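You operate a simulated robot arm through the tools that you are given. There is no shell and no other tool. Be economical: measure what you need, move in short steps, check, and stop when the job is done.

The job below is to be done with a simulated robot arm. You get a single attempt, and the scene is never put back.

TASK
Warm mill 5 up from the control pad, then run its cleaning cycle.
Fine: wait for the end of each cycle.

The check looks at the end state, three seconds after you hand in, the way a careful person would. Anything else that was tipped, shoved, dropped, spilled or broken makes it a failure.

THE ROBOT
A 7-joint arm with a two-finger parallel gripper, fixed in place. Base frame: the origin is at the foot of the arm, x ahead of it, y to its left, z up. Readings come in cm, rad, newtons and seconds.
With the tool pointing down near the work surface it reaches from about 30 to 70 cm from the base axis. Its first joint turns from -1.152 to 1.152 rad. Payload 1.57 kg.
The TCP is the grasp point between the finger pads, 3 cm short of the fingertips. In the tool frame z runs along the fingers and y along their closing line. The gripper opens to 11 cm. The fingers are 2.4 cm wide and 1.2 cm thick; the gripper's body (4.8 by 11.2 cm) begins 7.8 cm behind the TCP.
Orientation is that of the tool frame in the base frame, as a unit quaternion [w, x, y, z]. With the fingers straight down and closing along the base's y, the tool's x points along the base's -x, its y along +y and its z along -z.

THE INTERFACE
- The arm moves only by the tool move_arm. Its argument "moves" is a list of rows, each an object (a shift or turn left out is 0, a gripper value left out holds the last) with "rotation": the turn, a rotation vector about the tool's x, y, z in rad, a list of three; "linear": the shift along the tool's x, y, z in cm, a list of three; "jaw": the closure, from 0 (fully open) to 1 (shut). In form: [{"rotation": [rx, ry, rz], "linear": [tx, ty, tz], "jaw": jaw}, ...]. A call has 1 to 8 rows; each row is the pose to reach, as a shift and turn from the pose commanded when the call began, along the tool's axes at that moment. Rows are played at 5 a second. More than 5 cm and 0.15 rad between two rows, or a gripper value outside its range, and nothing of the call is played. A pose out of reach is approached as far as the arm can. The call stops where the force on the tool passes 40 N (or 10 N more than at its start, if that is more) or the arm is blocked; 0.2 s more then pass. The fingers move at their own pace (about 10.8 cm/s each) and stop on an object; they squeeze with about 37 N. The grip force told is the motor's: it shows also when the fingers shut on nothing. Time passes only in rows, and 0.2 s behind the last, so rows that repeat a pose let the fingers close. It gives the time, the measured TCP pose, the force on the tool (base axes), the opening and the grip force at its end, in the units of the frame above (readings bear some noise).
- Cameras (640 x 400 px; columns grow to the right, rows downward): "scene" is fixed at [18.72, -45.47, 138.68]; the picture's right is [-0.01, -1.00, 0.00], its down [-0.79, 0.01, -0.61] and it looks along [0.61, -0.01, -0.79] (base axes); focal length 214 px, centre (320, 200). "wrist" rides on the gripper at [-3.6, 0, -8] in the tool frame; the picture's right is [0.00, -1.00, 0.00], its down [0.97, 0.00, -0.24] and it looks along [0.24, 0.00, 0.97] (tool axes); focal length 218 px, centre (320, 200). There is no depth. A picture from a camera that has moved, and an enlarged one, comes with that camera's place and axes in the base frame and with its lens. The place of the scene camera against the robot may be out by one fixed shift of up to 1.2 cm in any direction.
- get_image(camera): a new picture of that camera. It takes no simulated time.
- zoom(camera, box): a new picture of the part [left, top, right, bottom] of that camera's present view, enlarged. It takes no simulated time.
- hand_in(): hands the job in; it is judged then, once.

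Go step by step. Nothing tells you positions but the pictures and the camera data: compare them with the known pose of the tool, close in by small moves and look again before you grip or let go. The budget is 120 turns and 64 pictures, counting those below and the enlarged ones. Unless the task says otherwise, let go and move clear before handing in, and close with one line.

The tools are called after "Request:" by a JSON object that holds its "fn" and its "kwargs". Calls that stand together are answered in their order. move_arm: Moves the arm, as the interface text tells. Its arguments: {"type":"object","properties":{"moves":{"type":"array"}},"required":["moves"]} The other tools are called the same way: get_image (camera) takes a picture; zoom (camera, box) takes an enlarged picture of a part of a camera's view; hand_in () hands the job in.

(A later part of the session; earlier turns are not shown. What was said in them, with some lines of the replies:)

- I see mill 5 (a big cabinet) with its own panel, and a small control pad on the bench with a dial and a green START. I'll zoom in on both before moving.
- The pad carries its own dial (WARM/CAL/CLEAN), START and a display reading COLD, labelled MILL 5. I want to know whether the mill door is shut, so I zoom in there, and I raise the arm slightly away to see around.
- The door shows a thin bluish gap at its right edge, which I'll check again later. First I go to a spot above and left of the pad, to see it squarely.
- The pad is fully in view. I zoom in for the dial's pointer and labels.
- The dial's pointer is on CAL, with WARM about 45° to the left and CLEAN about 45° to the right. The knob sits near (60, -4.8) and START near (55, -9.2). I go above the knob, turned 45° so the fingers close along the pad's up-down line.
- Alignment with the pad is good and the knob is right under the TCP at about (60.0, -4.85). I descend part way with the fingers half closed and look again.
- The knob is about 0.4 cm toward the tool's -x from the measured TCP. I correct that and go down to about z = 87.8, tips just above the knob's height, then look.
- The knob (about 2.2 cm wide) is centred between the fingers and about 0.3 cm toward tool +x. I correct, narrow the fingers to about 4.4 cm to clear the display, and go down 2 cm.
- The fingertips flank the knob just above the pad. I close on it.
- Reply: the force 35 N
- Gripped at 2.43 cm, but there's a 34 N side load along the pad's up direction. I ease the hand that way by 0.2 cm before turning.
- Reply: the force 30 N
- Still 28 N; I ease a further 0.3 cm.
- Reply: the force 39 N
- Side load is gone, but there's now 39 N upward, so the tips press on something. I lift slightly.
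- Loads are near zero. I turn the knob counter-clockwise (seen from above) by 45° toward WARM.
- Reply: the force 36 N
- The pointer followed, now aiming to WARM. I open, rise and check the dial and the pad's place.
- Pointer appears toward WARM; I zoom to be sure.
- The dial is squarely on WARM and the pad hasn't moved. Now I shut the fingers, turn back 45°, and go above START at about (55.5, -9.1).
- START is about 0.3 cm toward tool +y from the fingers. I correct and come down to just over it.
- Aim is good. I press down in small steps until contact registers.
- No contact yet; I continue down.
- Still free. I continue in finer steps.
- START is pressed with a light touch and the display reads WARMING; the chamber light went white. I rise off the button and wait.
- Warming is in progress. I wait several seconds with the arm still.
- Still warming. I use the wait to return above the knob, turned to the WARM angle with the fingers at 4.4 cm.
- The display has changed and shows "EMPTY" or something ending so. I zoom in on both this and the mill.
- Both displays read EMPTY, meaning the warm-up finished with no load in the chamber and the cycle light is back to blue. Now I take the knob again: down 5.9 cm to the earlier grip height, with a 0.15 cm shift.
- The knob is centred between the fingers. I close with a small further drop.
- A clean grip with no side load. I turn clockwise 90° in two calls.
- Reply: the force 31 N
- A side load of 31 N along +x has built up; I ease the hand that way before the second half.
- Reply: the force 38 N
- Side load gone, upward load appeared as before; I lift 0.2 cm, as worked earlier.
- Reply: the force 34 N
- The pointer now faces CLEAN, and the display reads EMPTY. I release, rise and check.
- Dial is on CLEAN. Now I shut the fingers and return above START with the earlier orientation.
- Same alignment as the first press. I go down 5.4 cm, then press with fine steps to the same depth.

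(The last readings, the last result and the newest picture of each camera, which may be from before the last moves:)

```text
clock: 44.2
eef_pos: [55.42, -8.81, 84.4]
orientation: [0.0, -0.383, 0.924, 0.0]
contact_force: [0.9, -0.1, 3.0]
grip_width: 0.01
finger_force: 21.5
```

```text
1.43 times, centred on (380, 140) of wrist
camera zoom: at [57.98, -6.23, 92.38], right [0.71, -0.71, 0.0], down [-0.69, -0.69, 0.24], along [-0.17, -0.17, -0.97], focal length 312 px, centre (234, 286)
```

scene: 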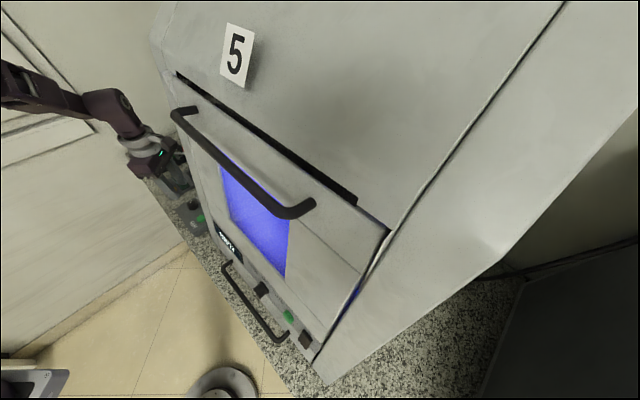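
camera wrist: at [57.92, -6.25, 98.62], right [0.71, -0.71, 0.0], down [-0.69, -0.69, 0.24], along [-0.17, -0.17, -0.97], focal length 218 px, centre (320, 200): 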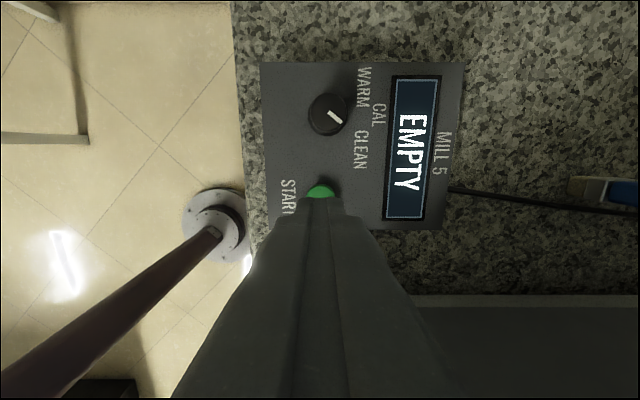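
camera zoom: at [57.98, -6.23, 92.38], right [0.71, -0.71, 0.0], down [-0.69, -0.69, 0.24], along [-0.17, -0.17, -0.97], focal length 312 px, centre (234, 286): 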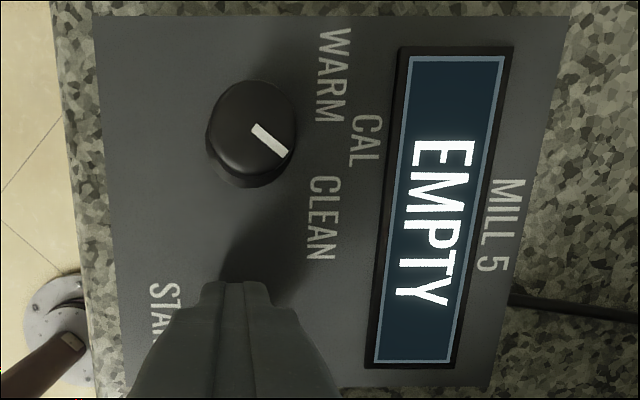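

Contact at 3 N but the display is unchanged. I press a touch deeper.

Request:
{"fn": "move_arm", "kwargs": {"moves": [{"linear": [0, 0, 0.07]}, {"linear": [0, 0, 0.14]}, {"linear": [0, 0, 0.2]}]}}

Request:
{"fn": "zoom", "kwargs": {"camera": "wrist", "box": [200, 0, 560, 280]}}

```text
clock: 45.0
eef_pos: [55.37, -8.7, 84.09]
orientation: [0.001, -0.383, 0.924, 0.0]
contact_force: [3.6, -1.1, 8.1]
grip_width: 0.01
finger_force: 21.1
```

```text
1.43 times, centred on (380, 140) of wrist
camera zoom: at [57.91, -6.2, 92.2], right [0.71, -0.71, 0.0], down [-0.69, -0.69, 0.24], along [-0.17, -0.17, -0.97], focal length 312 px, centre (234, 286)
```

zoom: 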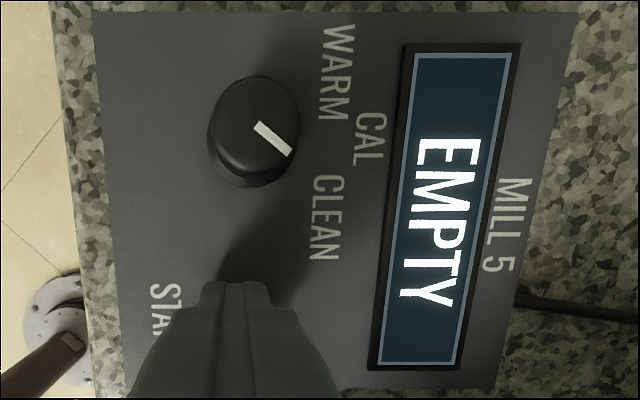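

Pressed at 8 N and still EMPTY. I check the mill itself.

Request:
{"fn": "get_image", "kwargs": {"camera": "scene"}}

Request:
{"fn": "move_arm", "kwargs": {"moves": [{"linear": [0, 0, 0.15]}, {"linear": [0, 0, 0.25]}, {"linear": [0, 0, -1]}, {"linear": [0, 0, -4]}, {"linear": [0, 0, -6]}, {"linear": [0, 0, -6]}]}}

Request:
{"fn": "get_image", "kwargs": {"camera": "wrist"}}

```text
20 pictures are left
```

scene: 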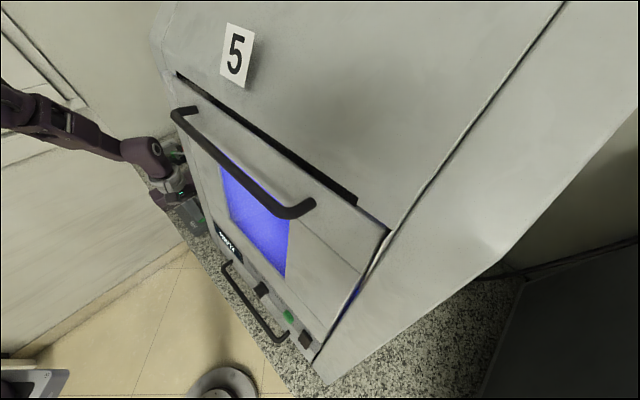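

```text
clock: 46.4
eef_pos: [55.56, -8.98, 90.28]
orientation: [0.0, -0.383, 0.924, 0.0]
contact_force: [0.5, 0.1, -0.8]
grip_width: 0.0
finger_force: 21.4
```

```text
19 pictures are left
camera wrist: at [57.94, -6.36, 98.36], right [0.71, -0.71, 0.0], down [-0.69, -0.69, 0.24], along [-0.17, -0.17, -0.97], focal length 218 px, centre (320, 200)
```

wrist: 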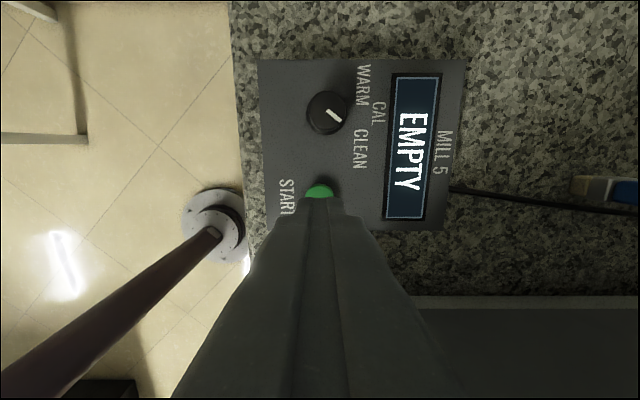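

The cycle did not start. The pointer reads only about 40° from CAL, a bit short of the WARM setting's 50–58°, so I look closely at the dial first.

Request:
{"fn": "zoom", "kwargs": {"camera": "wrist", "box": [270, 60, 390, 180]}}

```text
3.33 times, centred on (330, 120) of wrist
camera zoom: at [57.94, -6.36, 98.36], right [0.71, -0.71, 0.0], down [-0.69, -0.69, 0.24], along [-0.17, -0.17, -0.97], focal length 728 px, centre (287, 467)
```

zoom: 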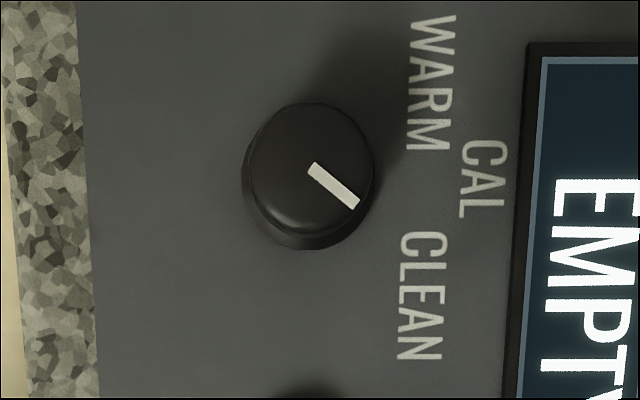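

The pointer is at about 38°, while CLEAN's centre lies near 45–50°, so it's likely short of its mark. I go back and turn the knob about 10° further.

Request:
{"fn": "move_arm", "kwargs": {"moves": [{"linear": [-2, -0.16, -1]}, {"linear": [-4, -0.33, -1], "jaw": 0.6}, {"linear": [-6, -0.5, -1], "jaw": 0.6}, {"linear": [-6, -0.5, -1], "jaw": 0.6}, {"linear": [-6, -0.5, 1], "jaw": 0.6}, {"linear": [-6, -0.5, 3], "jaw": 0.6}, {"linear": [-6, -0.5, 4.3], "jaw": 0.6}, {"linear": [-6, -0.5, 4.3], "jaw": 0.6}]}}

Request:
{"fn": "get_image", "kwargs": {"camera": "wrist"}}

```text
clock: 48.2
eef_pos: [60.11, -4.86, 85.74]
orientation: [0.0, -0.383, 0.924, 0.0]
contact_force: [-0.7, -0.4, -0.4]
grip_width: 4.42
finger_force: 0.1
```

```text
17 pictures are left
camera wrist: at [62.57, -2.35, 93.87], right [0.71, -0.71, 0.0], down [-0.69, -0.69, 0.24], along [-0.17, -0.17, -0.97], focal length 218 px, centre (320, 200)
```

wrist: 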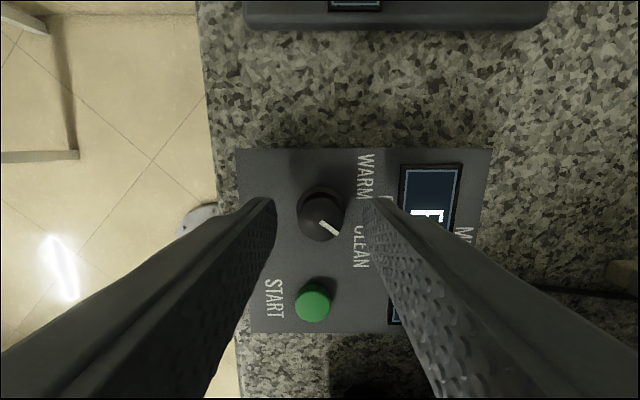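

The knob is centred. I close and turn clockwise by 0.2 rad.

Request:
{"fn": "move_arm", "kwargs": {"moves": [{"jaw": 0.8}, {"jaw": 1}, {"jaw": 1}, {"jaw": 1}, {"rotation": [0, 0, 0.1]}, {"rotation": [0, 0, 0.2]}, {"rotation": [0, 0, 0.2]}]}}

Request:
{"fn": "move_arm", "kwargs": {"moves": [{"jaw": 0.6}, {"jaw": 0.6}, {"jaw": 0.6}, {"linear": [0, 0, -3]}, {"linear": [0, 0, -6]}, {"linear": [0, 0, -6]}]}}

Request:
{"fn": "zoom", "kwargs": {"camera": "wrist", "box": [240, 100, 440, 280]}}

```text
clock: 49.8
eef_pos: [60.07, -4.95, 85.79]
orientation: [0.0, -0.287, 0.958, -0.001]
contact_force: [2.7, -10.3, 8.8]
grip_width: 2.38
finger_force: 35.7
```

```text
clock: 51.2
eef_pos: [59.98, -4.97, 91.5]
orientation: [0.0, -0.288, 0.958, 0.0]
contact_force: [0.1, 0.9, 0.3]
grip_width: 4.4
finger_force: 0.1
```

```text
2.22 times, centred on (340, 190) of wrist
camera zoom: at [62.91, -2.94, 99.52], right [0.55, -0.83, 0.0], down [-0.81, -0.54, 0.24], along [-0.2, -0.13, -0.97], focal length 485 px, centre (276, 222)
```

zoom: 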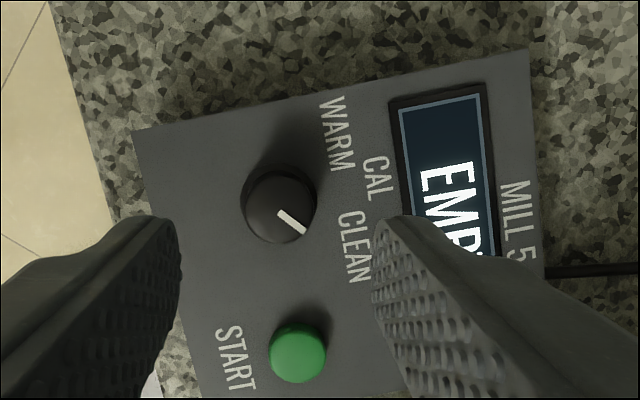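

The pointer is now about 52° on CLEAN. Back to START, fingers shut.

Request:
{"fn": "move_arm", "kwargs": {"moves": [{"linear": [1.5, -0.18, 0], "jaw": 1}, {"linear": [3, -0.35, 0], "rotation": [0, 0, -0.1], "jaw": 1}, {"linear": [5.98, -0.71, 0.5], "rotation": [0, 0, -0.2], "jaw": 1}, {"linear": [5.98, -0.71, 1.7], "rotation": [0, 0, -0.2], "jaw": 1}, {"linear": [5.98, -0.71, 1.7], "rotation": [0, 0, -0.2], "jaw": 1}]}}

Request:
{"fn": "get_image", "kwargs": {"camera": "wrist"}}

```text
clock: 52.4
eef_pos: [55.46, -8.76, 90.0]
orientation: [0.0, -0.382, 0.924, -0.001]
contact_force: [-0.5, -0.5, 0.3]
grip_width: 0.0
finger_force: 20.9
```

```text
15 pictures are left
camera wrist: at [57.94, -6.28, 98.03], right [0.71, -0.71, 0.0], down [-0.69, -0.69, 0.24], along [-0.17, -0.17, -0.97], focal length 218 px, centre (320, 200)
```

wrist: 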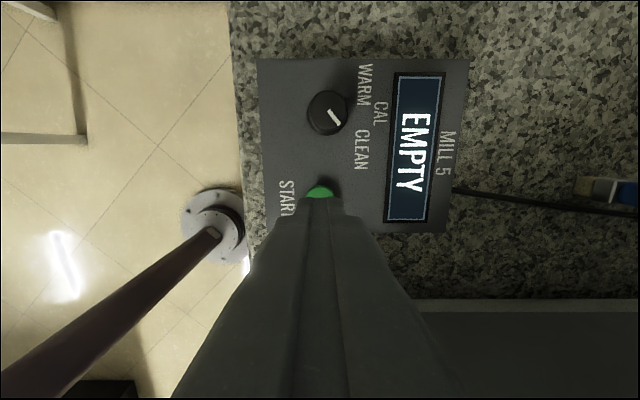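

Aligned again. I press START.

Request:
{"fn": "move_arm", "kwargs": {"moves": [{"linear": [0, 0, 2]}, {"linear": [0, 0, 4]}, {"linear": [0, 0, 5]}, {"linear": [0, 0, 5.4]}, {"linear": [0, 0, 5.6]}, {"linear": [0, 0, 5.75]}, {"linear": [0, 0, 5.85]}, {"linear": [0, 0, 5.95]}]}}

Request:
{"fn": "zoom", "kwargs": {"camera": "wrist", "box": [200, 0, 560, 280]}}

```text
clock: 54.2
eef_pos: [55.45, -8.75, 84.17]
orientation: [0.0, -0.383, 0.924, 0.0]
contact_force: [-2.8, -0.7, 8.6]
grip_width: 0.0
finger_force: 20.5
```

```text
1.43 times, centred on (380, 140) of wrist
camera zoom: at [57.96, -6.27, 92.17], right [0.71, -0.71, 0.0], down [-0.69, -0.69, 0.24], along [-0.17, -0.17, -0.97], focal length 312 px, centre (234, 286)
```

zoom: 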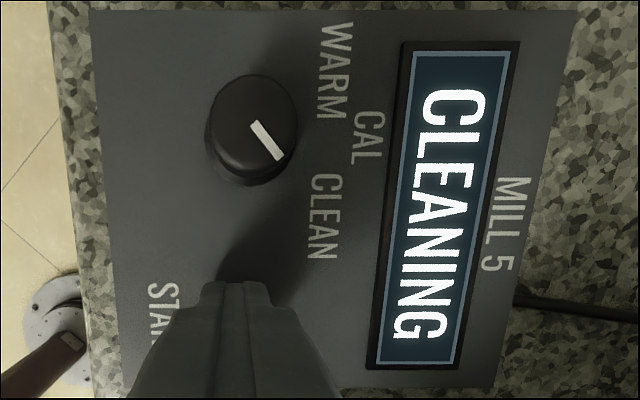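

CLEANING is running. I rise clear and wait for the end.

Request:
{"fn": "move_arm", "kwargs": {"moves": [{"linear": [0, 0, -2]}, {"linear": [0, 0, -5]}, {"linear": [0, 0, -9]}, {"linear": [-2, 0, -13]}, {"linear": [-4, 0, -16]}, {"linear": [-4, 0, -16]}, {"linear": [-4, 0, -16]}, {"linear": [-4, 0, -16]}]}}

Request:
{"fn": "move_arm", "kwargs": {"moves": [{}, {}, {}, {}, {}, {}, {}, {}]}}

Request:
{"fn": "move_arm", "kwargs": {"moves": [{}, {}, {}, {}, {}, {}, {}, {}]}}

Request:
{"fn": "move_arm", "kwargs": {"moves": [{}, {}, {}, {}, {}, {}, {}, {}]}}

Request:
{"fn": "move_arm", "kwargs": {"moves": [{}, {}, {}, {}, {}, {}, {}, {}]}}

Request:
{"fn": "move_arm", "kwargs": {"moves": [{}, {}, {}, {}, {}, {}, {}, {}]}}

Request:
{"fn": "get_image", "kwargs": {"camera": "wrist"}}

```text
clock: 56.0
eef_pos: [58.41, -6.2, 100.26]
orientation: [0.0, -0.383, 0.924, 0.0]
contact_force: [0.9, -0.5, 0.7]
grip_width: 0.02
finger_force: 21.4
```

```text
clock: 57.8
eef_pos: [58.43, -6.19, 100.16]
orientation: [0.0, -0.383, 0.924, 0.001]
contact_force: [-0.2, 0.8, -0.1]
grip_width: 0.0
finger_force: 21.3
```

```text
clock: 59.6
eef_pos: [58.53, -6.23, 100.16]
orientation: [0.0, -0.383, 0.924, 0.0]
contact_force: [-0.6, 0.4, -0.6]
grip_width: 0.0
finger_force: 21.4
```

```text
clock: 61.4
eef_pos: [58.4, -6.27, 100.26]
orientation: [0.0, -0.382, 0.924, 0.0]
contact_force: [-0.2, 0.2, -0.2]
grip_width: 0.0
finger_force: 21.1
```

```text
clock: 63.2
eef_pos: [58.39, -6.23, 100.28]
orientation: [-0.001, -0.383, 0.924, 0.0]
contact_force: [0.0, 0.5, -0.3]
grip_width: 0.01
finger_force: 21.4
```

```text
clock: 65.0
eef_pos: [58.35, -6.23, 100.28]
orientation: [0.0, -0.382, 0.924, 0.0]
contact_force: [-0.2, 0.4, 0.5]
grip_width: 0.01
finger_force: 20.9
```

```text
13 pictures are left
camera wrist: at [60.88, -3.68, 108.27], right [0.71, -0.71, 0.0], down [-0.69, -0.69, 0.24], along [-0.17, -0.17, -0.97], focal length 218 px, centre (320, 200)
```

wrist: 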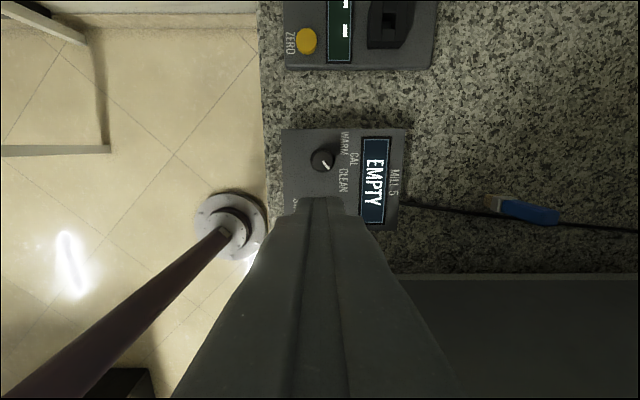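

The cleaning cycle has ended (CLEANING went back to EMPTY). I take one look at the whole scene before handing in.

Request:
{"fn": "get_image", "kwargs": {"camera": "scene"}}

```text
12 pictures are left
```

scene: 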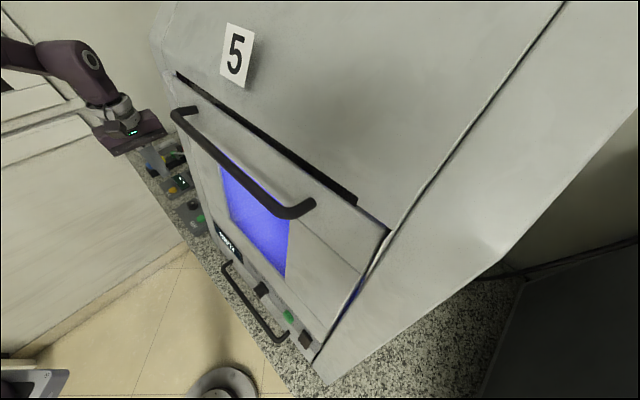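

Everything is in place, the mill is idle after both cycles, and the arm is clear. I hand in.

Request:
{"fn": "hand_in", "kwargs": {}}

```text
The job is handed in.
```

Mill 5 was warmed up from the control pad and then ran its cleaning cycle, and I waited for each to end before moving on. The first START press on CLEAN did nothing because the dial was a little short of the mark; I turned it further and the second press worked.
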